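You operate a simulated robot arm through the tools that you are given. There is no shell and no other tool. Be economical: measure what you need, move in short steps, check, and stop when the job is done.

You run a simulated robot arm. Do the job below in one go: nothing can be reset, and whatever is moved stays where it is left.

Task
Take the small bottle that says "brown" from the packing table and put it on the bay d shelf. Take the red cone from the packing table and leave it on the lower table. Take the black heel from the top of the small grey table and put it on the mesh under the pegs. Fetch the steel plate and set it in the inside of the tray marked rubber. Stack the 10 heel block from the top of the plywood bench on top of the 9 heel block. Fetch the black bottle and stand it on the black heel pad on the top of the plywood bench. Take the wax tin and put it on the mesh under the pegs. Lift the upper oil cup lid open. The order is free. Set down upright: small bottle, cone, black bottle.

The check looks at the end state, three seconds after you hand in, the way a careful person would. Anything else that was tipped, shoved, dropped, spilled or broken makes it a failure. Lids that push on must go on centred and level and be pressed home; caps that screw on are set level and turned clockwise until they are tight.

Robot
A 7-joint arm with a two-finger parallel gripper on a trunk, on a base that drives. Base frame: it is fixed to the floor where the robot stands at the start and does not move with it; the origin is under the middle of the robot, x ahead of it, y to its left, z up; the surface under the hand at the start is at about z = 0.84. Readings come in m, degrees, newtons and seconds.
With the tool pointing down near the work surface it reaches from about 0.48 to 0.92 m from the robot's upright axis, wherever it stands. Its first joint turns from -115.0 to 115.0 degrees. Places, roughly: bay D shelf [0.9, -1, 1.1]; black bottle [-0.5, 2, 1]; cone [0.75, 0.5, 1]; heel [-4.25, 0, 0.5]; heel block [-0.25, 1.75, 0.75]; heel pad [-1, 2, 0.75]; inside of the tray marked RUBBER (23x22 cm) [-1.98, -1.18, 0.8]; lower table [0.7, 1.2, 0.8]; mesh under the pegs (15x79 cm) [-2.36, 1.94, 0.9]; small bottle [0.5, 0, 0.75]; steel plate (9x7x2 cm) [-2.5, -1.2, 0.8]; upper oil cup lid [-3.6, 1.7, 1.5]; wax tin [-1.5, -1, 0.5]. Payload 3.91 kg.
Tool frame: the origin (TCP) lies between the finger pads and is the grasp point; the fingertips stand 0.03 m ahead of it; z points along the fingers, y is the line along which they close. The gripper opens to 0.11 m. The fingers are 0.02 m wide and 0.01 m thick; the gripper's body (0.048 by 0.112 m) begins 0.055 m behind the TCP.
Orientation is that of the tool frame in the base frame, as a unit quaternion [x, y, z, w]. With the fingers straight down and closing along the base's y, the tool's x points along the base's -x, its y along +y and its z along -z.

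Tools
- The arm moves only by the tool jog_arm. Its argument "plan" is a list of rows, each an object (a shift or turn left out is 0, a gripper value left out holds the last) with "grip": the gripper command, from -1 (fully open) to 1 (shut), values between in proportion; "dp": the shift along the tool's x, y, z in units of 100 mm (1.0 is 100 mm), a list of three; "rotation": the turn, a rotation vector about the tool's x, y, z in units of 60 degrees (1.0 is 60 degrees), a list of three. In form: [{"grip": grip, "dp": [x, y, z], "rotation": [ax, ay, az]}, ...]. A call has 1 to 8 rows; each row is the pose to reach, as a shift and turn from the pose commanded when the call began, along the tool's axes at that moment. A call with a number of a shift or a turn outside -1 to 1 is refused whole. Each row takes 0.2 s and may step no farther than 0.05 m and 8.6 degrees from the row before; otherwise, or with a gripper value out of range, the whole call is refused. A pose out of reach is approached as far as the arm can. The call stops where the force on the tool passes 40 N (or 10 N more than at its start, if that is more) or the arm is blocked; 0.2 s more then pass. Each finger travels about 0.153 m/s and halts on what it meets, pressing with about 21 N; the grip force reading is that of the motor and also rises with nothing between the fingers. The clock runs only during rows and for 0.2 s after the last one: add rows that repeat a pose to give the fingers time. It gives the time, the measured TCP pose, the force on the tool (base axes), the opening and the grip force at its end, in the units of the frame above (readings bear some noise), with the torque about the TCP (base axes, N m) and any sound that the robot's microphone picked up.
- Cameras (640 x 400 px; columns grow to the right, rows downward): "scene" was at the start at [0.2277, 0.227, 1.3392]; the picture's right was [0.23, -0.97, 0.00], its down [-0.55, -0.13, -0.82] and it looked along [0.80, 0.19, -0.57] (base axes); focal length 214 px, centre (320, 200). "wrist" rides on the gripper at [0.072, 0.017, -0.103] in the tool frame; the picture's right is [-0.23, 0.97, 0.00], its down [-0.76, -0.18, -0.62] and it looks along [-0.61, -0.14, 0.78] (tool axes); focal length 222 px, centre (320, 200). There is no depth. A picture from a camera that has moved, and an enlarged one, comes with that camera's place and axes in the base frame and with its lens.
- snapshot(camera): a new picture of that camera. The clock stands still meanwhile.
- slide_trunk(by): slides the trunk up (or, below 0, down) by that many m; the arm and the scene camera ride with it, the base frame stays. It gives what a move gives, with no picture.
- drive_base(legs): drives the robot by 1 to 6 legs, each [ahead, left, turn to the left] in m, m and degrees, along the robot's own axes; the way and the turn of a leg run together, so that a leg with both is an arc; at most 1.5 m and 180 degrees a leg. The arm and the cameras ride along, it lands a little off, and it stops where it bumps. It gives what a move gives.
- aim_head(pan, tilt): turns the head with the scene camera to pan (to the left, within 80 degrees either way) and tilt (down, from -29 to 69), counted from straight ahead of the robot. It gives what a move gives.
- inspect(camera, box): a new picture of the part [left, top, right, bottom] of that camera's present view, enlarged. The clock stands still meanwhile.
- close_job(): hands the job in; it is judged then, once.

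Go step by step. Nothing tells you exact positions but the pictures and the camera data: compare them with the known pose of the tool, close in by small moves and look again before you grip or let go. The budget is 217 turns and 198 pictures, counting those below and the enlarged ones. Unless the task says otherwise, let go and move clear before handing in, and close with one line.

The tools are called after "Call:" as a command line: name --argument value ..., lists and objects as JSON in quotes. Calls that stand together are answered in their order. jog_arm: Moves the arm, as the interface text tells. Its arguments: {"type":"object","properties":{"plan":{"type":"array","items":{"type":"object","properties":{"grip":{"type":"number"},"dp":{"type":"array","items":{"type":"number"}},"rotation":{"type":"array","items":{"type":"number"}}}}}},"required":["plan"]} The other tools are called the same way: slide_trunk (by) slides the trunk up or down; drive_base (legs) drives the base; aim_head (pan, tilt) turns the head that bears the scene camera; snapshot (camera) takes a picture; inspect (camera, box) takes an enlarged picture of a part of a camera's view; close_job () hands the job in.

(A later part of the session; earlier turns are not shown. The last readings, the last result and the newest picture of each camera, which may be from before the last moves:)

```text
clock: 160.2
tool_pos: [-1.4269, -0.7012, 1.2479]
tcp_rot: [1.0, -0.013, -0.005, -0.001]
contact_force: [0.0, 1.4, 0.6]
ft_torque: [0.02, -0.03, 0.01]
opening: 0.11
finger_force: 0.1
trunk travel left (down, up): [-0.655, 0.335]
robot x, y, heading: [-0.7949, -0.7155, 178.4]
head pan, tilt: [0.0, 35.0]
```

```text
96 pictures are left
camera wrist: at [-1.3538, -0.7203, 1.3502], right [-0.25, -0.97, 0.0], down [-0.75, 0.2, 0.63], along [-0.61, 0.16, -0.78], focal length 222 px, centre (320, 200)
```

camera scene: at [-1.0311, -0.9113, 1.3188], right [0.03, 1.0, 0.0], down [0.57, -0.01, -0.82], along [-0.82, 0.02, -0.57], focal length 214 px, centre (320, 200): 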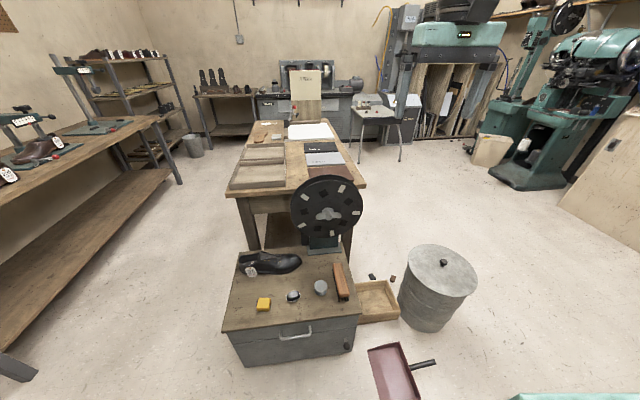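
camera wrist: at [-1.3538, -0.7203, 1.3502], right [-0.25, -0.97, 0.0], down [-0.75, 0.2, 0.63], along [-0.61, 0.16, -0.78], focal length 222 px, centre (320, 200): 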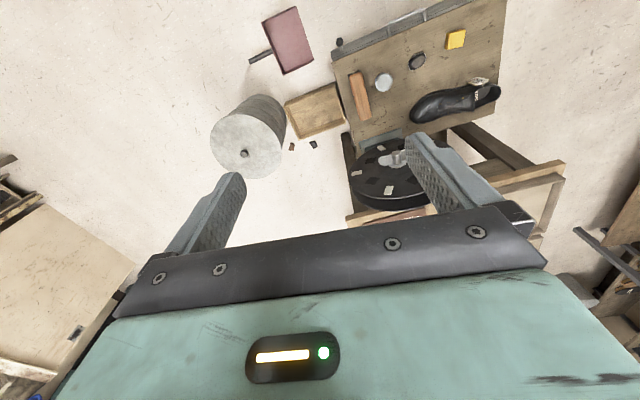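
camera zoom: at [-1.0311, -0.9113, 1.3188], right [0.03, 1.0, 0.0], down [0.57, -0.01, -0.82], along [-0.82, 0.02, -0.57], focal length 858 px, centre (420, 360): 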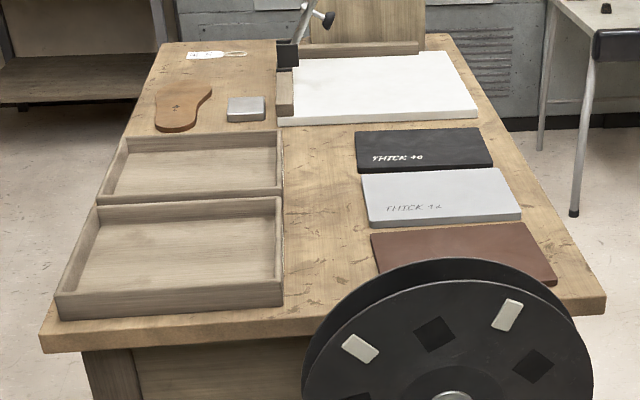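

The wax tin stands alone at (-1.571, -0.894), top z≈0.494, about 5 cm wide; the steel plate is the small grey square on the central table. I'll position over the tin.

Call:
drive_base --legs '[[0, 0.19, 1.5]]'

Call:
jog_arm --plan '[{"dp": [-0.4, 0, 0], "grip": -0.3}, {"dp": [-0.8, 0, 0]}]'

Call:
slide_trunk --by -0.6

Call:
snapshot --camera "wrist"

Call:
snapshot --camera "scene"

```text
clock: 161.7
tool_pos: [-1.4288, -0.9101, 1.2478]
tcp_rot: [1.0, 0.0, -0.005, -0.001]
contact_force: [-0.3, 0.0, 0.4]
ft_torque: [-0.02, 0.0, 0.02]
opening: 0.11
finger_force: 0.0
trunk travel left (down, up): [-0.655, 0.335]
robot x, y, heading: [-0.7977, -0.9059, -179.8]
head pan, tilt: [0.0, 35.0]
```

```text
clock: 162.3
tool_pos: [-1.5096, -0.9105, 1.2504]
tcp_rot: [1.0, 0.002, -0.004, 0.0]
contact_force: [-0.1, 0.1, 1.4]
ft_torque: [0.02, 0.03, 0.01]
opening: 0.0716
finger_force: 0.1
trunk travel left (down, up): [-0.655, 0.335]
robot x, y, heading: [-0.7973, -0.907, -180.1]
head pan, tilt: [0.0, 35.0]
```

```text
refused: -0.6 is not a number from -0.4 to 0.4
```

```text
95 pictures are left
camera wrist: at [-1.4361, -0.9273, 1.3529], right [-0.23, -0.97, 0.0], down [-0.76, 0.18, 0.63], along [-0.61, 0.14, -0.78], focal length 222 px, centre (320, 200)
```

wrist: 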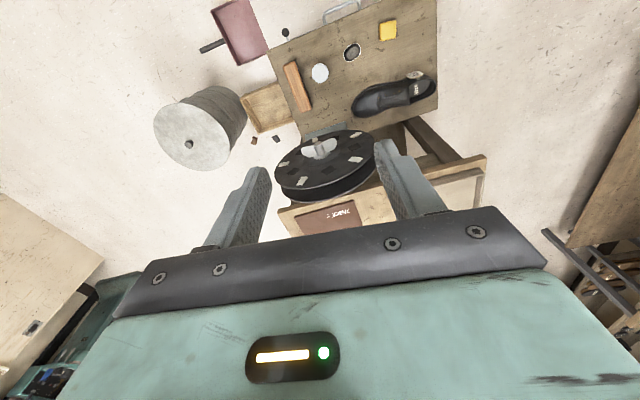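

```text
94 pictures are left
camera scene: at [-1.0277, -1.1094, 1.3189], right [0.0, 1.0, 0.0], down [0.57, 0.0, -0.82], along [-0.82, 0.0, -0.57], focal length 214 px, centre (320, 200)
```

scene: 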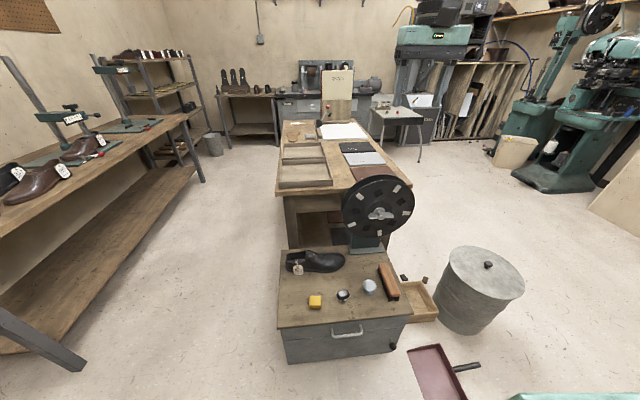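

Call:
jog_arm --plan '[{"dp": [-0.3, -0.07, 0]}, {"dp": [-0.6, -0.135, 0]}, {"dp": [-0.6, -0.135, 0]}]'

Call:
slide_trunk --by -0.4

Call:
slide_trunk --by -0.22

Call:
snapshot --camera "wrist"

```text
clock: 163.1
tool_pos: [-1.5679, -0.8964, 1.2491]
tcp_rot: [1.0, 0.001, -0.003, -0.001]
contact_force: [0.2, 0.2, -0.4]
ft_torque: [0.05, -0.01, 0.03]
opening: 0.0713
finger_force: 0.0
trunk travel left (down, up): [-0.655, 0.335]
robot x, y, heading: [-0.7997, -0.907, -179.9]
head pan, tilt: [0.0, 35.0]
```

```text
clock: 167.0
tool_pos: [-1.5675, -0.8956, 0.8486]
tcp_rot: [1.0, 0.0, -0.004, -0.001]
contact_force: [-0.7, -0.9, 0.5]
ft_torque: [-0.02, 0.02, -0.03]
opening: 0.0714
finger_force: 0.0
trunk travel left (down, up): [-0.255, 0.735]
robot x, y, heading: [-0.7987, -0.9061, -179.8]
head pan, tilt: [0.0, 35.0]
```

```text
clock: 169.3
tool_pos: [-1.567, -0.8963, 0.6289]
tcp_rot: [1.0, 0.001, -0.004, 0.0]
contact_force: [-0.4, -0.2, 0.1]
ft_torque: [0.0, 0.01, 0.03]
opening: 0.0715
finger_force: 0.0
trunk travel left (down, up): [-0.035, 0.955]
robot x, y, heading: [-0.7938, -0.9071, -179.9]
head pan, tilt: [0.0, 35.0]
```

```text
93 pictures are left
camera wrist: at [-1.4945, -0.9132, 0.732], right [-0.23, -0.97, 0.0], down [-0.76, 0.18, 0.63], along [-0.61, 0.14, -0.78], focal length 222 px, centre (320, 200)
```

wrist: 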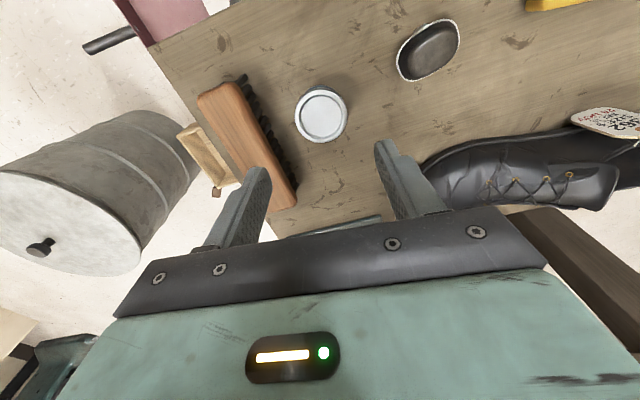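

The tin is centred. I'll narrow the fingers slightly to clear the brush and descend.

Call:
jog_arm --plan '[{"dp": [0, 0.02, 0.2], "grip": -0.16}, {"dp": [0, 0.02, 0.5]}, {"dp": [0, 0.02, 0.8]}, {"dp": [0, 0.02, 0.85]}, {"dp": [0, 0.02, 0.85]}]'

Call:
snapshot --camera "wrist"

```text
clock: 170.5
tool_pos: [-1.5678, -0.8971, 0.5459]
tcp_rot: [1.0, 0.0, -0.005, -0.001]
contact_force: [-0.3, -0.8, -0.2]
ft_torque: [-0.01, -0.01, 0.02]
opening: 0.0637
finger_force: 0.1
trunk travel left (down, up): [-0.035, 0.955]
robot x, y, heading: [-0.7989, -0.9061, -179.8]
head pan, tilt: [0.0, 35.0]
```

```text
92 pictures are left
camera wrist: at [-1.4951, -0.9135, 0.648], right [-0.23, -0.97, 0.0], down [-0.76, 0.18, 0.63], along [-0.61, 0.14, -0.78], focal length 222 px, centre (320, 200)
```

wrist: 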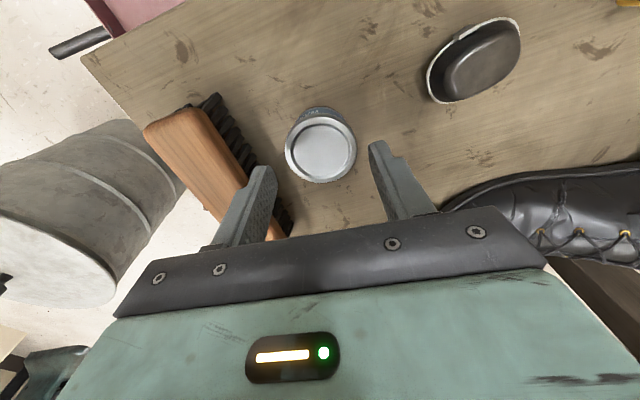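

Call:
jog_arm --plan '[{"dp": [0, 0, 0.25]}, {"dp": [0, 0, 0.45]}, {"dp": [0, 0, 0.52]}]'

Call:
jog_arm --plan '[{"dp": [0, 0, 0.0], "grip": 1}, {"dp": [0, 0, 0.0], "grip": 1}, {"dp": [0, 0, 0.0], "grip": 1}]'

Call:
snapshot --camera "wrist"

```text
clock: 171.3
tool_pos: [-1.5705, -0.8975, 0.4939]
tcp_rot: [1.0, 0.0, -0.004, 0.0]
contact_force: [-0.4, 0.1, 0.3]
ft_torque: [0.0, 0.0, 0.0]
opening: 0.0641
finger_force: 0.0
trunk travel left (down, up): [-0.035, 0.955]
robot x, y, heading: [-0.8, -0.9027, -180.0]
head pan, tilt: [0.0, 35.0]
```

```text
clock: 172.1
tool_pos: [-1.5704, -0.8981, 0.4935]
tcp_rot: [1.0, 0.0, -0.003, 0.0]
contact_force: [0.7, -0.2, -0.5]
ft_torque: [0.0, -0.01, 0.0]
opening: 0.0581
finger_force: 21.1
trunk travel left (down, up): [-0.035, 0.955]
robot x, y, heading: [-0.7947, -0.9047, -180.1]
head pan, tilt: [0.0, 35.0]
```

```text
91 pictures are left
camera wrist: at [-1.497, -0.9139, 0.5957], right [-0.23, -0.97, 0.0], down [-0.76, 0.18, 0.63], along [-0.61, 0.14, -0.78], focal length 222 px, centre (320, 200)
```

wrist: 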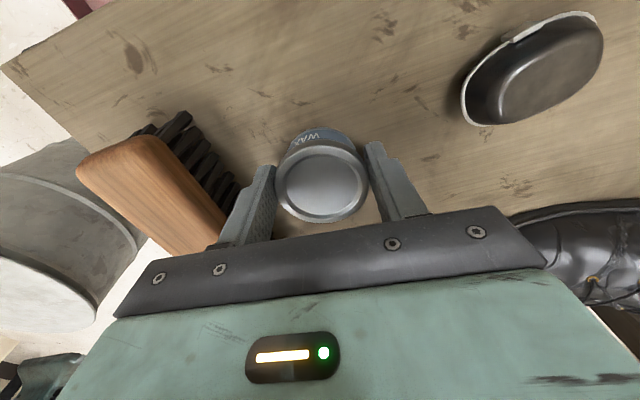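

Gripped. I'll lift and check.

Call:
jog_arm --plan '[{"dp": [0, 0, -0.2]}, {"dp": [0, 0, -0.6]}, {"dp": [0, 0, -1]}]'

Call:
slide_trunk --by 0.4

Call:
snapshot --camera "wrist"

Call:
slide_trunk --by 0.2

Call:
snapshot --camera "scene"

```text
clock: 172.9
tool_pos: [-1.5677, -0.8961, 0.5928]
tcp_rot: [1.0, 0.0, -0.003, -0.001]
contact_force: [-0.1, 0.3, -1.6]
ft_torque: [-0.01, 0.02, 0.02]
opening: 0.0583
finger_force: 21.1
trunk travel left (down, up): [-0.035, 0.955]
robot x, y, heading: [-0.7977, -0.9074, -179.9]
head pan, tilt: [0.0, 35.0]
```

```text
clock: 176.7
tool_pos: [-1.569, -0.8982, 0.9937]
tcp_rot: [1.0, 0.0, -0.005, -0.001]
contact_force: [0.3, 0.2, -0.4]
ft_torque: [0.02, -0.03, -0.01]
opening: 0.0581
finger_force: 21.3
trunk travel left (down, up): [-0.435, 0.555]
robot x, y, heading: [-0.7978, -0.9026, -180.1]
head pan, tilt: [0.0, 35.0]
```

```text
90 pictures are left
camera wrist: at [-1.4962, -0.9142, 1.0962], right [-0.23, -0.97, 0.0], down [-0.76, 0.18, 0.63], along [-0.61, 0.14, -0.78], focal length 222 px, centre (320, 200)
```

wrist: 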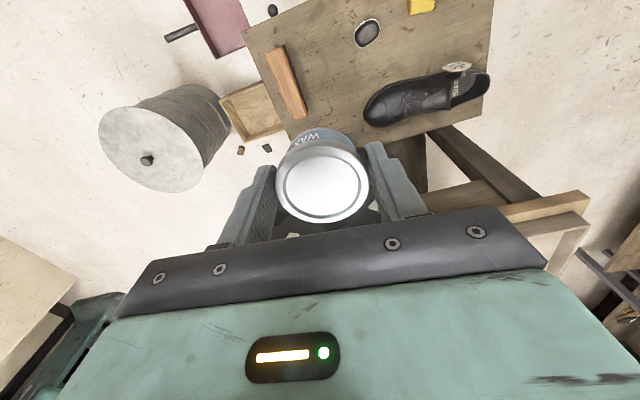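

```text
clock: 178.9
tool_pos: [-1.5693, -0.8975, 1.193]
tcp_rot: [1.0, -0.001, -0.004, -0.001]
contact_force: [0.3, -0.3, -1.0]
ft_torque: [0.01, 0.0, -0.01]
opening: 0.058
finger_force: 21.3
trunk travel left (down, up): [-0.635, 0.355]
robot x, y, heading: [-0.7978, -0.9035, -180.0]
head pan, tilt: [0.0, 35.0]
```

```text
89 pictures are left
camera scene: at [-1.0282, -1.1094, 1.2987], right [0.0, 1.0, 0.0], down [0.57, 0.0, -0.82], along [-0.82, 0.0, -0.57], focal length 214 px, centre (320, 200)
```

scene: 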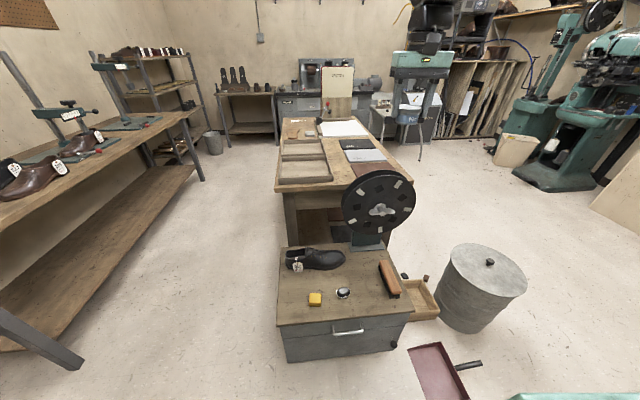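

The wax tin is held. I'll carry it toward the mesh cabinet.

Call:
jog_arm --plan '[{"dp": [0.4, 0, 0]}, {"dp": [0.8, 0, 0]}, {"dp": [1, 0, 0]}]'

Call:
drive_base --legs '[[0, -1.45, 0], [1.45, 0, 0], [0, 0, -90]]'

Call:
aim_head --pan 0 --tilt 20

Call:
snapshot --camera "scene"

```text
clock: 179.7
tool_pos: [-1.4697, -0.8975, 1.192]
tcp_rot: [1.0, 0.001, -0.004, -0.001]
contact_force: [-0.1, 0.9, -1.3]
ft_torque: [0.01, -0.04, 0.02]
opening: 0.0581
finger_force: 20.8
trunk travel left (down, up): [-0.635, 0.355]
robot x, y, heading: [-0.7986, -0.905, -179.7]
head pan, tilt: [0.0, 35.0]
```

```text
clock: 197.5
tool_pos: [-2.1805, 1.2748, 1.1929]
tcp_rot: [-0.684, 0.73, 0.002, 0.003]
contact_force: [1.1, -0.2, -1.4]
ft_torque: [-0.04, 0.01, 0.02]
opening: 0.058
finger_force: 21.1
trunk travel left (down, up): [-0.635, 0.355]
robot x, y, heading: [-2.2295, 0.607, 86.1]
head pan, tilt: [0.0, 35.0]
```

```text
clock: 198.3
tool_pos: [-2.1823, 1.2758, 1.1924]
tcp_rot: [-0.683, 0.731, 0.003, 0.004]
contact_force: [-0.3, -1.1, -0.5]
ft_torque: [0.01, -0.01, 0.0]
opening: 0.0582
finger_force: 21.2
trunk travel left (down, up): [-0.635, 0.355]
robot x, y, heading: [-2.2333, 0.6076, 86.0]
head pan, tilt: [0.0, 20.0]
```

```text
88 pictures are left
camera scene: at [-2.423, 0.8564, 1.3226], right [1.0, -0.07, 0.0], down [-0.02, -0.34, -0.94], along [0.06, 0.94, -0.34], focal length 214 px, centre (320, 200)
```

scene: 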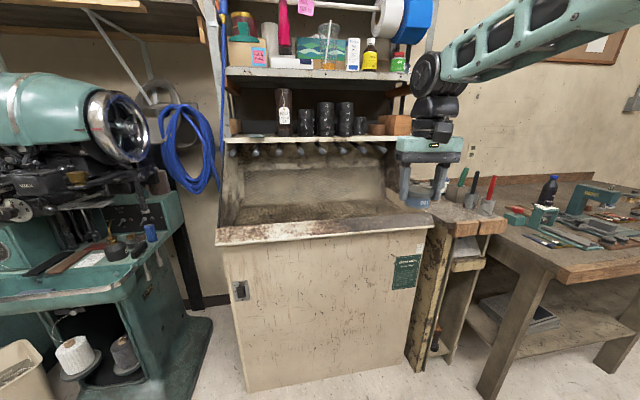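

Call:
inspect --camera "scene" --box '[210, 120, 440, 250]'

```text
2.78 times, centred on (325, 185) of scene
camera zoom: at [-2.423, 0.8564, 1.3226], right [1.0, -0.07, 0.0], down [-0.02, -0.34, -0.94], along [0.06, 0.94, -0.34], focal length 597 px, centre (306, 242)
```

zoom: 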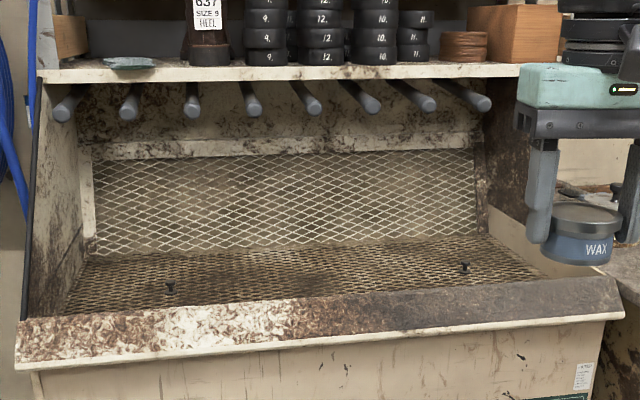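

The horizontal mesh lies in front of the shelf, with pegs protruding above its rear part. I'll move closer and look down with the wrist camera.

Call:
drive_base --legs '[[0.42, 0, 4]]'

Call:
snapshot --camera "wrist"

Call:
aim_head --pan -10 --tilt 25

Call:
snapshot --camera "scene"

```text
clock: 200.8
tool_pos: [-2.2103, 1.6875, 1.1931]
tcp_rot: [-0.707, 0.708, 0.003, 0.004]
contact_force: [0.6, 0.0, -1.0]
ft_torque: [0.0, 0.02, -0.02]
opening: 0.0579
finger_force: 20.9
trunk travel left (down, up): [-0.635, 0.355]
robot x, y, heading: [-2.2224, 1.0186, 89.6]
head pan, tilt: [0.0, 20.0]
```

```text
86 pictures are left
camera wrist: at [-2.2268, 1.6155, 1.2956], right [-0.97, 0.23, 0.0], down [0.18, 0.76, 0.63], along [0.15, 0.61, -0.78], focal length 222 px, centre (320, 200)
```

wrist: 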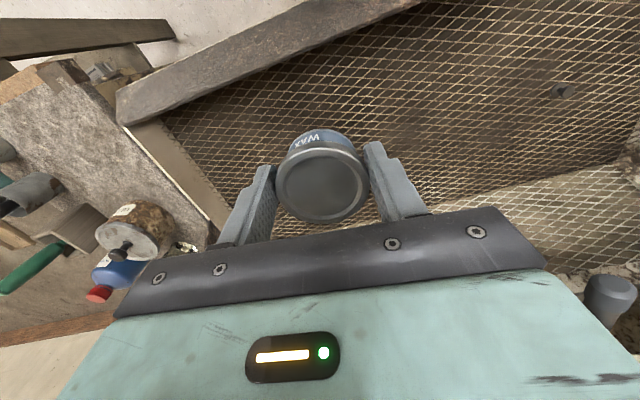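

```text
clock: 201.6
tool_pos: [-2.2086, 1.6873, 1.1934]
tcp_rot: [-0.706, 0.708, 0.003, 0.003]
contact_force: [-0.6, 0.3, -1.2]
ft_torque: [-0.01, -0.01, 0.0]
opening: 0.0581
finger_force: 21.1
trunk travel left (down, up): [-0.635, 0.355]
robot x, y, heading: [-2.2236, 1.0174, 89.7]
head pan, tilt: [-10.0, 25.0]
```

```text
85 pictures are left
camera scene: at [-2.4079, 1.2525, 1.3146], right [0.98, -0.18, 0.0], down [-0.07, -0.42, -0.91], along [0.16, 0.89, -0.42], focal length 214 px, centre (320, 200)
```

scene: 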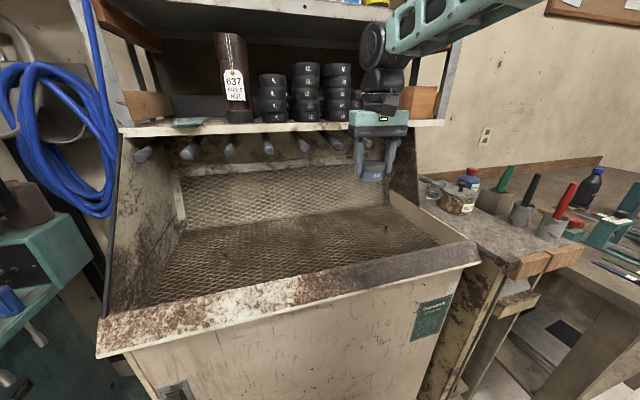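

The pegs' tips are at about y 1.85, z 1.2, so a vertical hand can't go under them. I'll set the tin down on the mesh's front part first, then regrip with a pitched tool and move it deeper under the pegs.

Call:
slide_trunk --by -0.14

Call:
jog_arm --plan '[{"dp": [-0.3, 0.3, 0]}, {"dp": [-0.6, 0.6, 0]}, {"dp": [-0.9, 0.9, 0]}, {"dp": [-1, 0.9, 0]}]'

Call:
snapshot --camera "wrist"

Call:
snapshot --camera "scene"

```text
clock: 203.2
tool_pos: [-2.2089, 1.6893, 1.053]
tcp_rot: [-0.706, 0.709, 0.003, 0.004]
contact_force: [-0.6, 0.3, -0.6]
ft_torque: [-0.02, 0.03, -0.01]
opening: 0.0581
finger_force: 20.8
trunk travel left (down, up): [-0.495, 0.495]
robot x, y, heading: [-2.219, 1.0171, 89.7]
head pan, tilt: [-10.0, 25.0]
```

```text
clock: 204.2
tool_pos: [-2.3001, 1.7909, 1.0537]
tcp_rot: [-0.706, 0.708, 0.003, 0.004]
contact_force: [0.6, 0.2, -1.2]
ft_torque: [0.01, 0.02, -0.03]
opening: 0.0581
finger_force: 21.2
trunk travel left (down, up): [-0.495, 0.495]
robot x, y, heading: [-2.2226, 1.0176, 90.0]
head pan, tilt: [-10.0, 25.0]
```

```text
84 pictures are left
camera wrist: at [-2.318, 1.7183, 1.1563], right [-0.97, 0.23, 0.0], down [0.18, 0.76, 0.63], along [0.15, 0.61, -0.78], focal length 222 px, centre (320, 200)
```

wrist: 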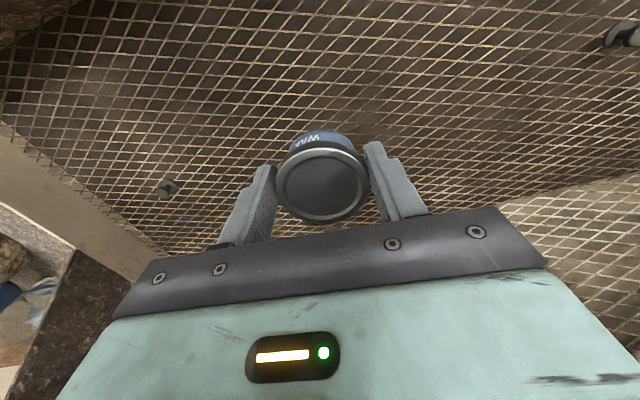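

```text
83 pictures are left
camera scene: at [-2.4078, 1.2523, 1.1746], right [0.98, -0.18, 0.0], down [-0.07, -0.42, -0.91], along [0.16, 0.89, -0.42], focal length 214 px, centre (320, 200)
```

scene: 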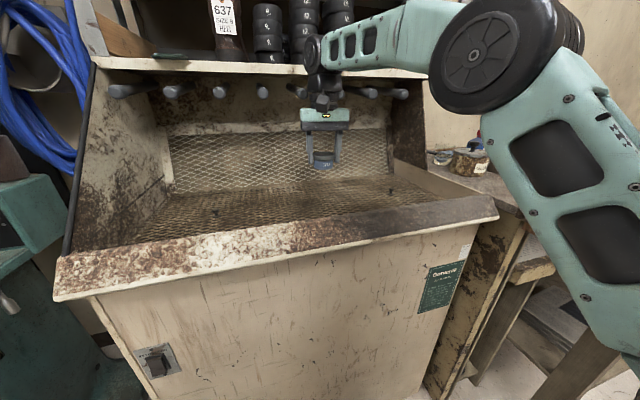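

Call:
slide_trunk --by -0.1

Call:
inspect --camera "scene" --box '[250, 60, 410, 180]'

Call:
jog_arm --plan '[{"dp": [0, 0, 0.1]}]'

Call:
jog_arm --plan '[{"dp": [0, 0, 0.05]}]'

Call:
jog_arm --plan '[{"dp": [0, 0, 0.05]}]'

```text
clock: 205.6
tool_pos: [-2.2981, 1.791, 0.9527]
tcp_rot: [-0.706, 0.708, 0.003, 0.004]
contact_force: [0.4, 0.2, -0.6]
ft_torque: [-0.03, 0.05, -0.02]
opening: 0.0579
finger_force: 21.1
trunk travel left (down, up): [-0.395, 0.595]
robot x, y, heading: [-2.2176, 1.017, 90.0]
head pan, tilt: [-10.0, 25.0]
```

```text
3.33 times, centred on (330, 120) of scene
camera zoom: at [-2.4078, 1.2525, 1.0746], right [0.98, -0.18, 0.0], down [-0.07, -0.42, -0.91], along [0.16, 0.89, -0.42], focal length 715 px, centre (287, 467)
```

zoom: 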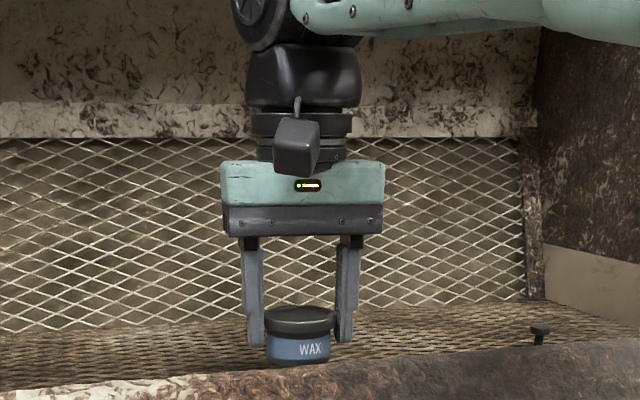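

```text
clock: 206.0
tool_pos: [-2.3009, 1.7921, 0.9423]
tcp_rot: [-0.706, 0.708, 0.003, 0.004]
contact_force: [-0.8, -0.8, -0.5]
ft_torque: [0.0, 0.0, 0.0]
opening: 0.0582
finger_force: 20.7
trunk travel left (down, up): [-0.395, 0.595]
robot x, y, heading: [-2.2208, 1.0164, 90.0]
head pan, tilt: [-10.0, 25.0]
```

```text
clock: 206.4
tool_pos: [-2.3003, 1.7916, 0.9376]
tcp_rot: [-0.706, 0.708, 0.002, 0.004]
contact_force: [0.4, -0.4, -1.1]
ft_torque: [-0.03, 0.02, -0.03]
opening: 0.0583
finger_force: 21.1
trunk travel left (down, up): [-0.395, 0.595]
robot x, y, heading: [-2.2172, 1.0146, 89.8]
head pan, tilt: [-10.0, 25.0]
```

```text
clock: 206.8
tool_pos: [-2.3006, 1.7908, 0.935]
tcp_rot: [-0.706, 0.708, 0.003, 0.005]
contact_force: [-1.1, 2.4, 8.9]
ft_torque: [0.11, -0.02, -0.01]
opening: 0.0582
finger_force: 20.9
trunk travel left (down, up): [-0.395, 0.595]
robot x, y, heading: [-2.2174, 1.015, 89.8]
head pan, tilt: [-10.0, 25.0]
```

The tin touches the mesh. I'll release, rise, pitch the tool 45° forward and regrip.

Call:
jog_arm --plan '[{"dp": [0, 0, 0], "grip": -0.1}, {"dp": [0, 0, 0], "grip": -0.4}, {"dp": [0, 0, -0.3]}, {"dp": [0, 0, -0.7]}, {"dp": [0, 0, -0.95]}]'

Call:
jog_arm --plan '[{"rotation": [0, -0.125, 0]}, {"rotation": [0, -0.25, 0]}, {"rotation": [0, -0.375, 0]}, {"rotation": [0, -0.5, 0]}, {"rotation": [0, -0.625, 0]}, {"rotation": [0, -0.75, 0]}]'

Call:
snapshot --camera "wrist"

Call:
inspect --camera "scene" --box '[230, 40, 430, 190]'

```text
clock: 208.0
tool_pos: [-2.2965, 1.7898, 1.0285]
tcp_rot: [-0.706, 0.708, 0.001, 0.004]
contact_force: [-0.2, -0.7, 0.2]
ft_torque: [0.0, 0.0, 0.01]
opening: 0.0768
finger_force: 0.1
trunk travel left (down, up): [-0.395, 0.595]
robot x, y, heading: [-2.2194, 1.0145, 89.6]
head pan, tilt: [-10.0, 25.0]
```

```text
clock: 209.4
tool_pos: [-2.2996, 1.7909, 1.029]
tcp_rot: [-0.651, 0.653, 0.273, 0.275]
contact_force: [-0.1, 0.1, 0.6]
ft_torque: [-0.01, 0.01, 0.0]
opening: 0.0772
finger_force: 0.0
trunk travel left (down, up): [-0.395, 0.595]
robot x, y, heading: [-2.2155, 1.0174, 89.7]
head pan, tilt: [-10.0, 25.0]
```

```text
81 pictures are left
camera wrist: at [-2.317, 1.6664, 1.049], right [-0.97, 0.16, 0.16], down [0.18, 0.09, 0.98], along [0.14, 0.98, -0.11], focal length 222 px, centre (320, 200)
```

wrist: 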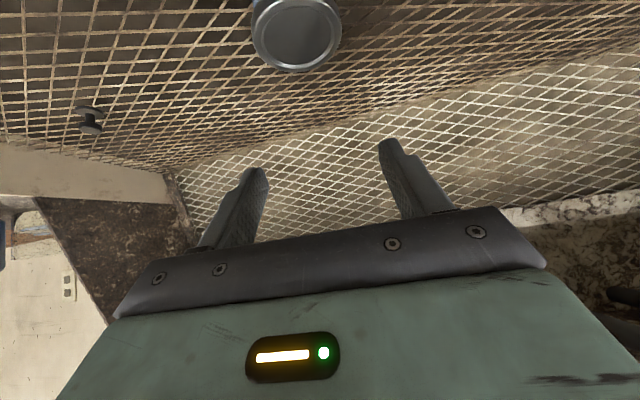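

```text
2.67 times, centred on (330, 115) of scene
camera zoom: at [-2.4078, 1.2525, 1.0745], right [0.98, -0.18, 0.0], down [-0.07, -0.42, -0.91], along [0.16, 0.89, -0.42], focal length 572 px, centre (293, 427)
```

zoom: 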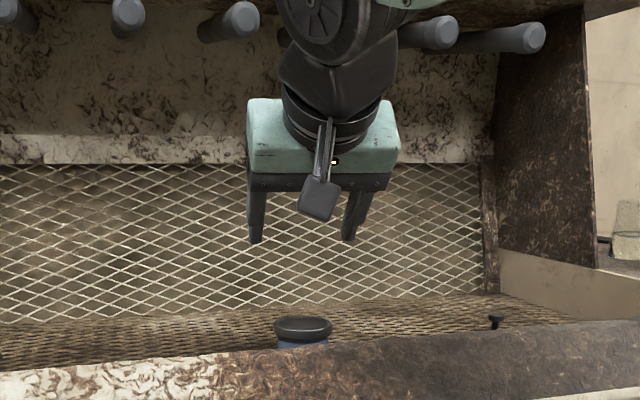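

I'll reduce the pitch to about 38° for camera clearance, then descend onto the tin.

Call:
jog_arm --plan '[{"rotation": [0, 0.12, 0]}]'

Call:
jog_arm --plan '[{"dp": [0.25, 0, 0.32]}, {"dp": [0.45, 0, 0.58]}]'

Call:
snapshot --camera "wrist"

Call:
inspect --camera "scene" --box '[230, 60, 430, 210]'

```text
clock: 209.8
tool_pos: [-2.2987, 1.7901, 1.028]
tcp_rot: [-0.667, 0.669, 0.23, 0.233]
contact_force: [-0.4, -0.5, 0.4]
ft_torque: [0.0, 0.03, 0.0]
opening: 0.0772
finger_force: 0.1
trunk travel left (down, up): [-0.395, 0.595]
robot x, y, heading: [-2.2182, 1.0133, 89.7]
head pan, tilt: [-10.0, 25.0]
```

```text
clock: 210.4
tool_pos: [-2.3009, 1.791, 0.9553]
tcp_rot: [-0.667, 0.669, 0.231, 0.233]
contact_force: [-0.5, 0.2, -0.1]
ft_torque: [-0.01, -0.01, -0.02]
opening: 0.0771
finger_force: 0.0
trunk travel left (down, up): [-0.395, 0.595]
robot x, y, heading: [-2.2199, 1.0198, 90.0]
head pan, tilt: [-10.0, 25.0]
```

```text
79 pictures are left
camera wrist: at [-2.3184, 1.6707, 0.9911], right [-0.97, 0.18, 0.14], down [0.18, 0.21, 0.96], along [0.15, 0.96, -0.24], focal length 222 px, centre (320, 200)
```

wrist: 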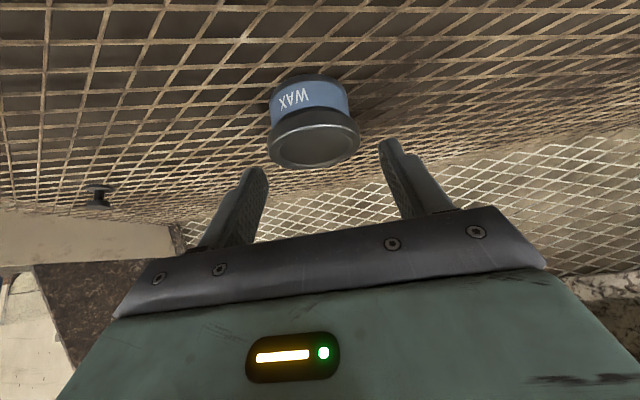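

```text
2.67 times, centred on (330, 135) of scene
camera zoom: at [-2.4078, 1.2524, 1.0746], right [0.98, -0.18, 0.0], down [-0.07, -0.42, -0.91], along [0.16, 0.89, -0.42], focal length 572 px, centre (293, 373)
```

zoom: 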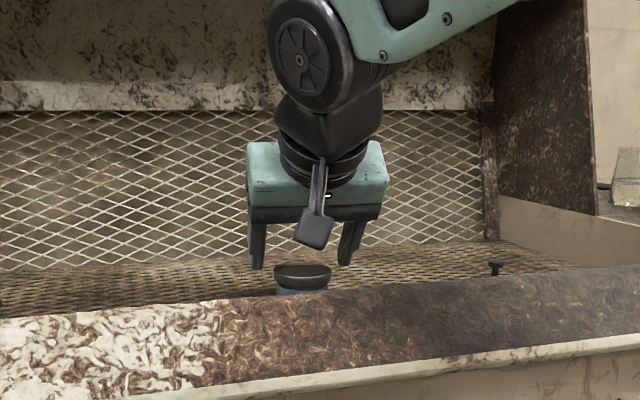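

Call:
jog_arm --plan '[{"dp": [0.08, 0, 0.1]}, {"dp": [0.14, 0, 0.18]}]'

Call:
jog_arm --plan '[{"grip": 1}, {"grip": 1}, {"grip": 1}]'

Call:
jog_arm --plan '[{"dp": [-0.12, 0, -0.16]}, {"dp": [-0.24, 0, -0.3]}]'

Call:
snapshot --camera "wrist"

```text
clock: 211.0
tool_pos: [-2.3015, 1.7919, 0.9329]
tcp_rot: [-0.667, 0.669, 0.231, 0.233]
contact_force: [-0.6, 0.2, -0.2]
ft_torque: [-0.01, -0.05, 0.01]
opening: 0.077
finger_force: 0.0
trunk travel left (down, up): [-0.395, 0.595]
robot x, y, heading: [-2.2188, 1.0195, 89.7]
head pan, tilt: [-10.0, 25.0]
```

```text
clock: 211.8
tool_pos: [-2.3004, 1.7927, 0.9317]
tcp_rot: [-0.667, 0.669, 0.23, 0.233]
contact_force: [-1.1, 0.0, 0.6]
ft_torque: [0.01, 0.01, 0.01]
opening: 0.0583
finger_force: 21.0
trunk travel left (down, up): [-0.395, 0.595]
robot x, y, heading: [-2.2198, 1.018, 90.0]
head pan, tilt: [-10.0, 25.0]
```

```text
clock: 212.4
tool_pos: [-2.3009, 1.7913, 0.9709]
tcp_rot: [-0.667, 0.669, 0.23, 0.233]
contact_force: [0.1, 0.3, -1.0]
ft_torque: [0.07, -0.02, 0.02]
opening: 0.0584
finger_force: 20.8
trunk travel left (down, up): [-0.395, 0.595]
robot x, y, heading: [-2.222, 1.0138, 89.8]
head pan, tilt: [-10.0, 25.0]
```

```text
77 pictures are left
camera wrist: at [-2.3189, 1.6706, 1.0068], right [-0.97, 0.18, 0.14], down [0.18, 0.21, 0.96], along [0.15, 0.96, -0.24], focal length 222 px, centre (320, 200)
```

wrist: 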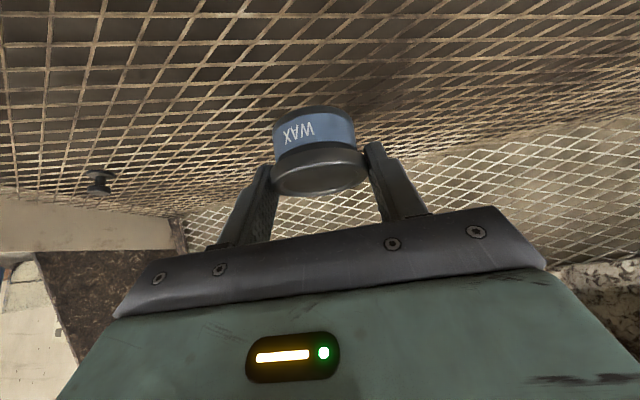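

Call:
jog_arm --plan '[{"dp": [-0.33, 0, 0.26]}, {"dp": [-0.66, 0, 0.52]}, {"dp": [-0.99, 0, 0.775]}, {"dp": [-0.99, 0, 0.775]}]'

Call:
snapshot --camera "scene"

Call:
jog_arm --plan '[{"dp": [-0.0, 0, 0.2]}, {"dp": [0.07, 0, 0.3]}]'

Call:
inspect --camera "wrist" --box '[220, 60, 420, 200]'

```text
clock: 213.4
tool_pos: [-2.2979, 1.9189, 0.97]
tcp_rot: [-0.667, 0.669, 0.231, 0.232]
contact_force: [0.5, 0.5, -0.8]
ft_torque: [-0.01, 0.01, 0.02]
opening: 0.0582
finger_force: 20.5
trunk travel left (down, up): [-0.395, 0.595]
robot x, y, heading: [-2.2207, 1.0146, 90.1]
head pan, tilt: [-10.0, 25.0]
```

```text
76 pictures are left
camera scene: at [-2.4078, 1.2524, 1.0745], right [0.98, -0.18, 0.0], down [-0.07, -0.42, -0.91], along [0.16, 0.89, -0.42], focal length 214 px, centre (320, 200)
```

scene: 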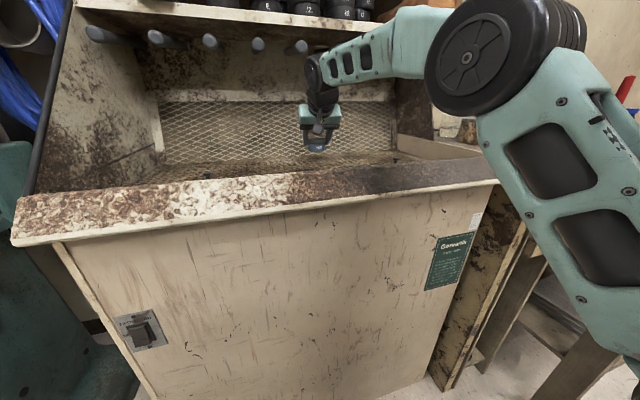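

```text
clock: 214.0
tool_pos: [-2.2994, 1.932, 0.9428]
tcp_rot: [-0.667, 0.668, 0.232, 0.233]
contact_force: [0.9, 0.3, -0.7]
ft_torque: [-0.03, 0.0, 0.01]
opening: 0.0583
finger_force: 21.3
trunk travel left (down, up): [-0.395, 0.595]
robot x, y, heading: [-2.2195, 1.0175, 89.7]
head pan, tilt: [-10.0, 25.0]
```

```text
2.86 times, centred on (320, 130) of wrist
camera zoom: at [-2.3179, 1.8122, 0.9786], right [-0.97, 0.18, 0.14], down [0.18, 0.21, 0.96], along [0.15, 0.96, -0.24], focal length 635 px, centre (320, 400)
```

zoom: 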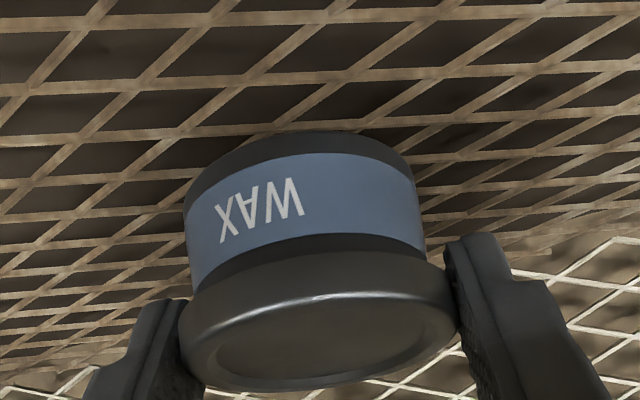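

Call:
jog_arm --plan '[{"dp": [0.037, 0, 0.047]}]'

Call:
jog_arm --plan '[{"dp": [0.03, 0, 0.035]}]'

Call:
jog_arm --plan '[{"dp": [0.02, 0, 0.025]}]'

```text
clock: 214.4
tool_pos: [-2.3013, 1.9321, 0.9364]
tcp_rot: [-0.667, 0.669, 0.23, 0.233]
contact_force: [-0.6, -0.7, -1.1]
ft_torque: [-0.01, 0.02, -0.02]
opening: 0.0582
finger_force: 21.1
trunk travel left (down, up): [-0.395, 0.595]
robot x, y, heading: [-2.2192, 1.0192, 90.2]
head pan, tilt: [-10.0, 25.0]
```

```text
clock: 214.8
tool_pos: [-2.3009, 1.9325, 0.9329]
tcp_rot: [-0.666, 0.669, 0.231, 0.233]
contact_force: [1.2, 0.0, 3.8]
ft_torque: [-0.02, 0.1, -0.01]
opening: 0.0583
finger_force: 21.2
trunk travel left (down, up): [-0.395, 0.595]
robot x, y, heading: [-2.2197, 1.0191, 89.5]
head pan, tilt: [-10.0, 25.0]
```

```text
clock: 215.2
tool_pos: [-2.3012, 1.9319, 0.9331]
tcp_rot: [-0.665, 0.669, 0.234, 0.236]
contact_force: [0.2, 6.5, 18.3]
ft_torque: [0.06, -0.12, 0.07]
opening: 0.0582
finger_force: 20.7
trunk travel left (down, up): [-0.395, 0.595]
robot x, y, heading: [-2.2202, 1.0161, 89.6]
head pan, tilt: [-10.0, 25.0]
```

Seated. I'll release and back out.

Call:
jog_arm --plan '[{"dp": [-0.015, 0, -0.02], "grip": -0.1}, {"dp": [-0.01, 0, -0.02], "grip": -0.4}, {"dp": [-0.01, 0, -0.02], "grip": -0.4}, {"dp": [0.25, 0, -0.32]}, {"dp": [0.5, 0, -0.65]}, {"dp": [0.76, 0, -0.98]}]'

Call:
jog_arm --plan '[{"dp": [0.2, 0, -0.4]}, {"dp": [0.4, 0, -0.8]}, {"dp": [0.4, 0, -1.0]}]'

Call:
snapshot --camera "wrist"

Call:
slide_trunk --by 0.35

Call:
snapshot --camera "scene"

```text
clock: 216.6
tool_pos: [-2.2992, 1.8073, 0.9604]
tcp_rot: [-0.668, 0.669, 0.23, 0.232]
contact_force: [0.1, -0.3, -0.5]
ft_torque: [0.01, 0.03, -0.03]
opening: 0.0769
finger_force: 0.1
trunk travel left (down, up): [-0.395, 0.595]
robot x, y, heading: [-2.2219, 1.016, 89.8]
head pan, tilt: [-10.0, 25.0]
```

```text
clock: 217.4
tool_pos: [-2.302, 1.7152, 1.013]
tcp_rot: [-0.667, 0.669, 0.231, 0.232]
contact_force: [0.2, 0.4, -1.0]
ft_torque: [0.03, 0.02, -0.03]
opening: 0.0771
finger_force: 0.0
trunk travel left (down, up): [-0.395, 0.595]
robot x, y, heading: [-2.2208, 1.0163, 89.6]
head pan, tilt: [-10.0, 25.0]
```

```text
74 pictures are left
camera wrist: at [-2.3196, 1.5948, 1.05], right [-0.97, 0.18, 0.14], down [0.18, 0.21, 0.96], along [0.15, 0.96, -0.24], focal length 222 px, centre (320, 200)
```

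wrist: 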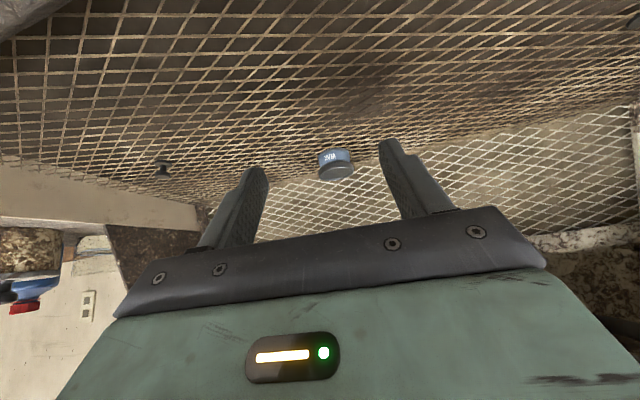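

```text
clock: 220.8
tool_pos: [-2.3018, 1.7146, 1.364]
tcp_rot: [-0.667, 0.669, 0.23, 0.234]
contact_force: [0.8, 0.0, -0.3]
ft_torque: [-0.02, 0.0, 0.02]
opening: 0.0772
finger_force: 0.1
trunk travel left (down, up): [-0.745, 0.245]
robot x, y, heading: [-2.2196, 1.0155, 89.8]
head pan, tilt: [-10.0, 25.0]
```

```text
73 pictures are left
camera scene: at [-2.4078, 1.2524, 1.4245], right [0.98, -0.18, 0.0], down [-0.07, -0.42, -0.91], along [0.16, 0.89, -0.42], focal length 214 px, centre (320, 200)
```

scene: 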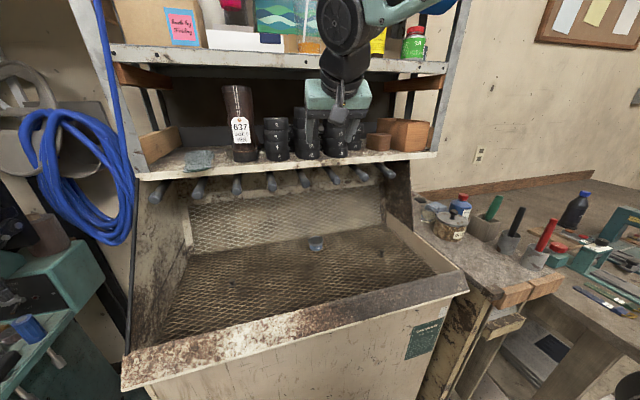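

The tin is well placed under the pegs. Next I'll look left at the sewing machine for the upper oil cup.

Call:
aim_head --pan 55 --tilt 10

Call:
snapshot --camera "scene"

```text
clock: 222.2
tool_pos: [-2.3016, 1.7152, 1.3633]
tcp_rot: [-0.667, 0.669, 0.23, 0.233]
contact_force: [0.9, -0.1, 1.1]
ft_torque: [0.01, 0.03, -0.02]
opening: 0.077
finger_force: 0.1
trunk travel left (down, up): [-0.745, 0.245]
robot x, y, heading: [-2.2187, 1.0149, 89.8]
head pan, tilt: [55.0, 10.0]
```

```text
72 pictures are left
camera scene: at [-2.5001, 1.2154, 1.4489], right [0.58, 0.82, 0.0], down [0.14, -0.1, -0.98], along [-0.8, 0.57, -0.17], focal length 214 px, centre (320, 200)
```

scene: 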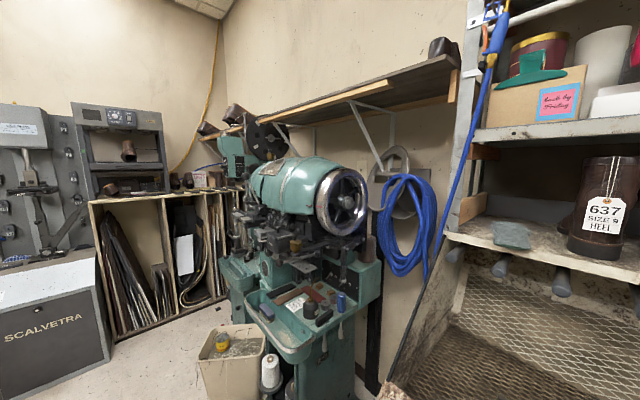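

Call:
inspect --camera "scene" --box '[220, 90, 380, 200]'

Call:
inspect --camera "scene" --box '[220, 180, 380, 290]'

```text
3.64 times, centred on (300, 145) of scene
camera zoom: at [-2.5001, 1.2154, 1.4489], right [0.58, 0.82, 0.0], down [0.14, -0.1, -0.98], along [-0.8, 0.57, -0.17], focal length 780 px, centre (393, 400)
```

zoom: 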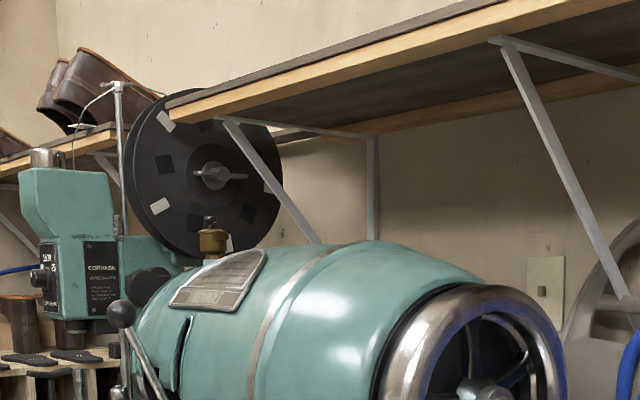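

```text
3.64 times, centred on (300, 235) of scene
camera zoom: at [-2.5001, 1.2154, 1.4489], right [0.58, 0.82, 0.0], down [0.14, -0.1, -0.98], along [-0.8, 0.57, -0.17], focal length 780 px, centre (393, 73)
```

zoom: 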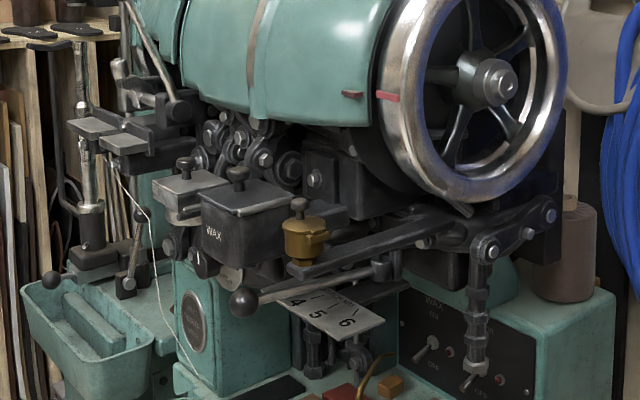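

The upper oil cup is the brass cup with a knobbed lid on top of the machine, near (-3.6, 1.68, 1.48). I'll drive in front of the machine for a closer look.

Call:
drive_base --legs '[[-0.35, 0, 0], [0, 1.15, 0]]'

Call:
slide_trunk --by 0.24

Call:
aim_head --pan 5 --tilt 20

Call:
snapshot --camera "scene"

```text
clock: 230.0
tool_pos: [-3.4741, 1.3833, 1.3638]
tcp_rot: [-0.665, 0.671, 0.23, 0.234]
contact_force: [1.0, 0.1, -0.2]
ft_torque: [0.0, -0.01, -0.01]
opening: 0.0774
finger_force: 0.1
trunk travel left (down, up): [-0.745, 0.245]
robot x, y, heading: [-3.397, 0.6888, 89.6]
head pan, tilt: [55.0, 10.0]
```

```text
clock: 232.5
tool_pos: [-3.4744, 1.3843, 1.604]
tcp_rot: [-0.666, 0.67, 0.23, 0.234]
contact_force: [0.5, 0.3, -0.4]
ft_torque: [-0.01, 0.03, 0.0]
opening: 0.077
finger_force: 0.1
trunk travel left (down, up): [-0.985, 0.005]
robot x, y, heading: [-3.4, 0.6863, 89.7]
head pan, tilt: [55.0, 10.0]
```

```text
clock: 233.7
tool_pos: [-3.4745, 1.3843, 1.6043]
tcp_rot: [-0.666, 0.67, 0.23, 0.233]
contact_force: [-0.6, 0.2, -0.3]
ft_torque: [0.0, 0.0, -0.01]
opening: 0.0772
finger_force: 0.1
trunk travel left (down, up): [-0.985, 0.005]
robot x, y, heading: [-3.3949, 0.6848, 89.4]
head pan, tilt: [5.0, 20.0]
```

```text
69 pictures are left
camera scene: at [-3.6078, 0.9238, 1.6727], right [1.0, 0.08, 0.0], down [0.03, -0.34, -0.94], along [-0.07, 0.94, -0.34], focal length 214 px, centre (320, 200)
```

scene: 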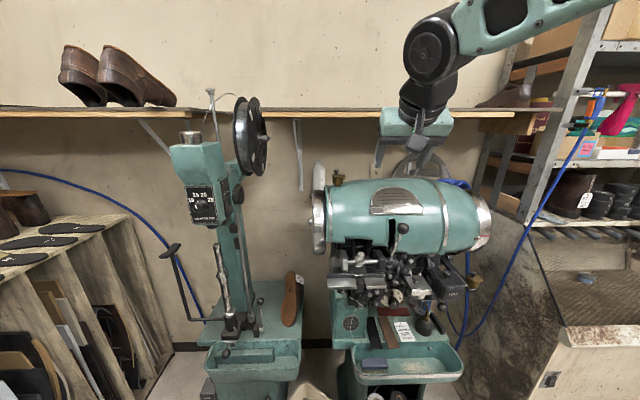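

Call:
inspect --camera "scene" --box '[310, 155, 370, 205]'

Call:
inspect --camera "wrist" --box '[0, 0, 640, 400]'

```text
8.00 times, centred on (340, 180) of scene
camera zoom: at [-3.6078, 0.9238, 1.6727], right [1.0, 0.08, 0.0], down [0.03, -0.34, -0.94], along [-0.07, 0.94, -0.34], focal length 1716 px, centre (160, 360)
```

zoom: 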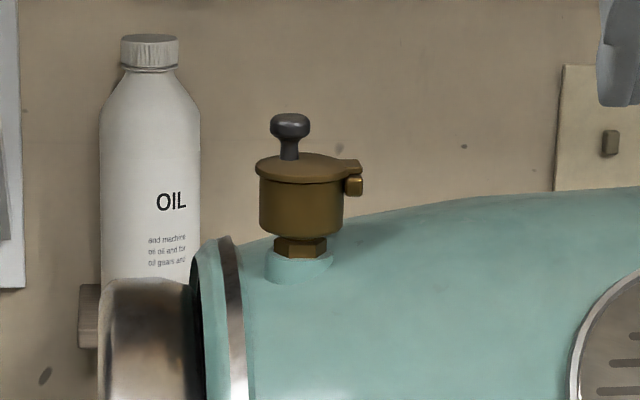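

```text
1.00 times, centred on (320, 200) of wrist (not enlarged: the box is as wide or as high as the picture)
camera zoom: at [-3.4933, 1.2636, 1.64], right [-0.97, 0.19, 0.14], down [0.18, 0.21, 0.96], along [0.15, 0.96, -0.24], focal length 222 px, centre (320, 200)
```

zoom: 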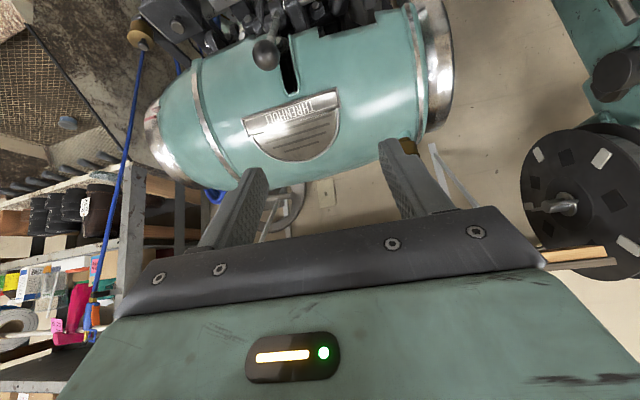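

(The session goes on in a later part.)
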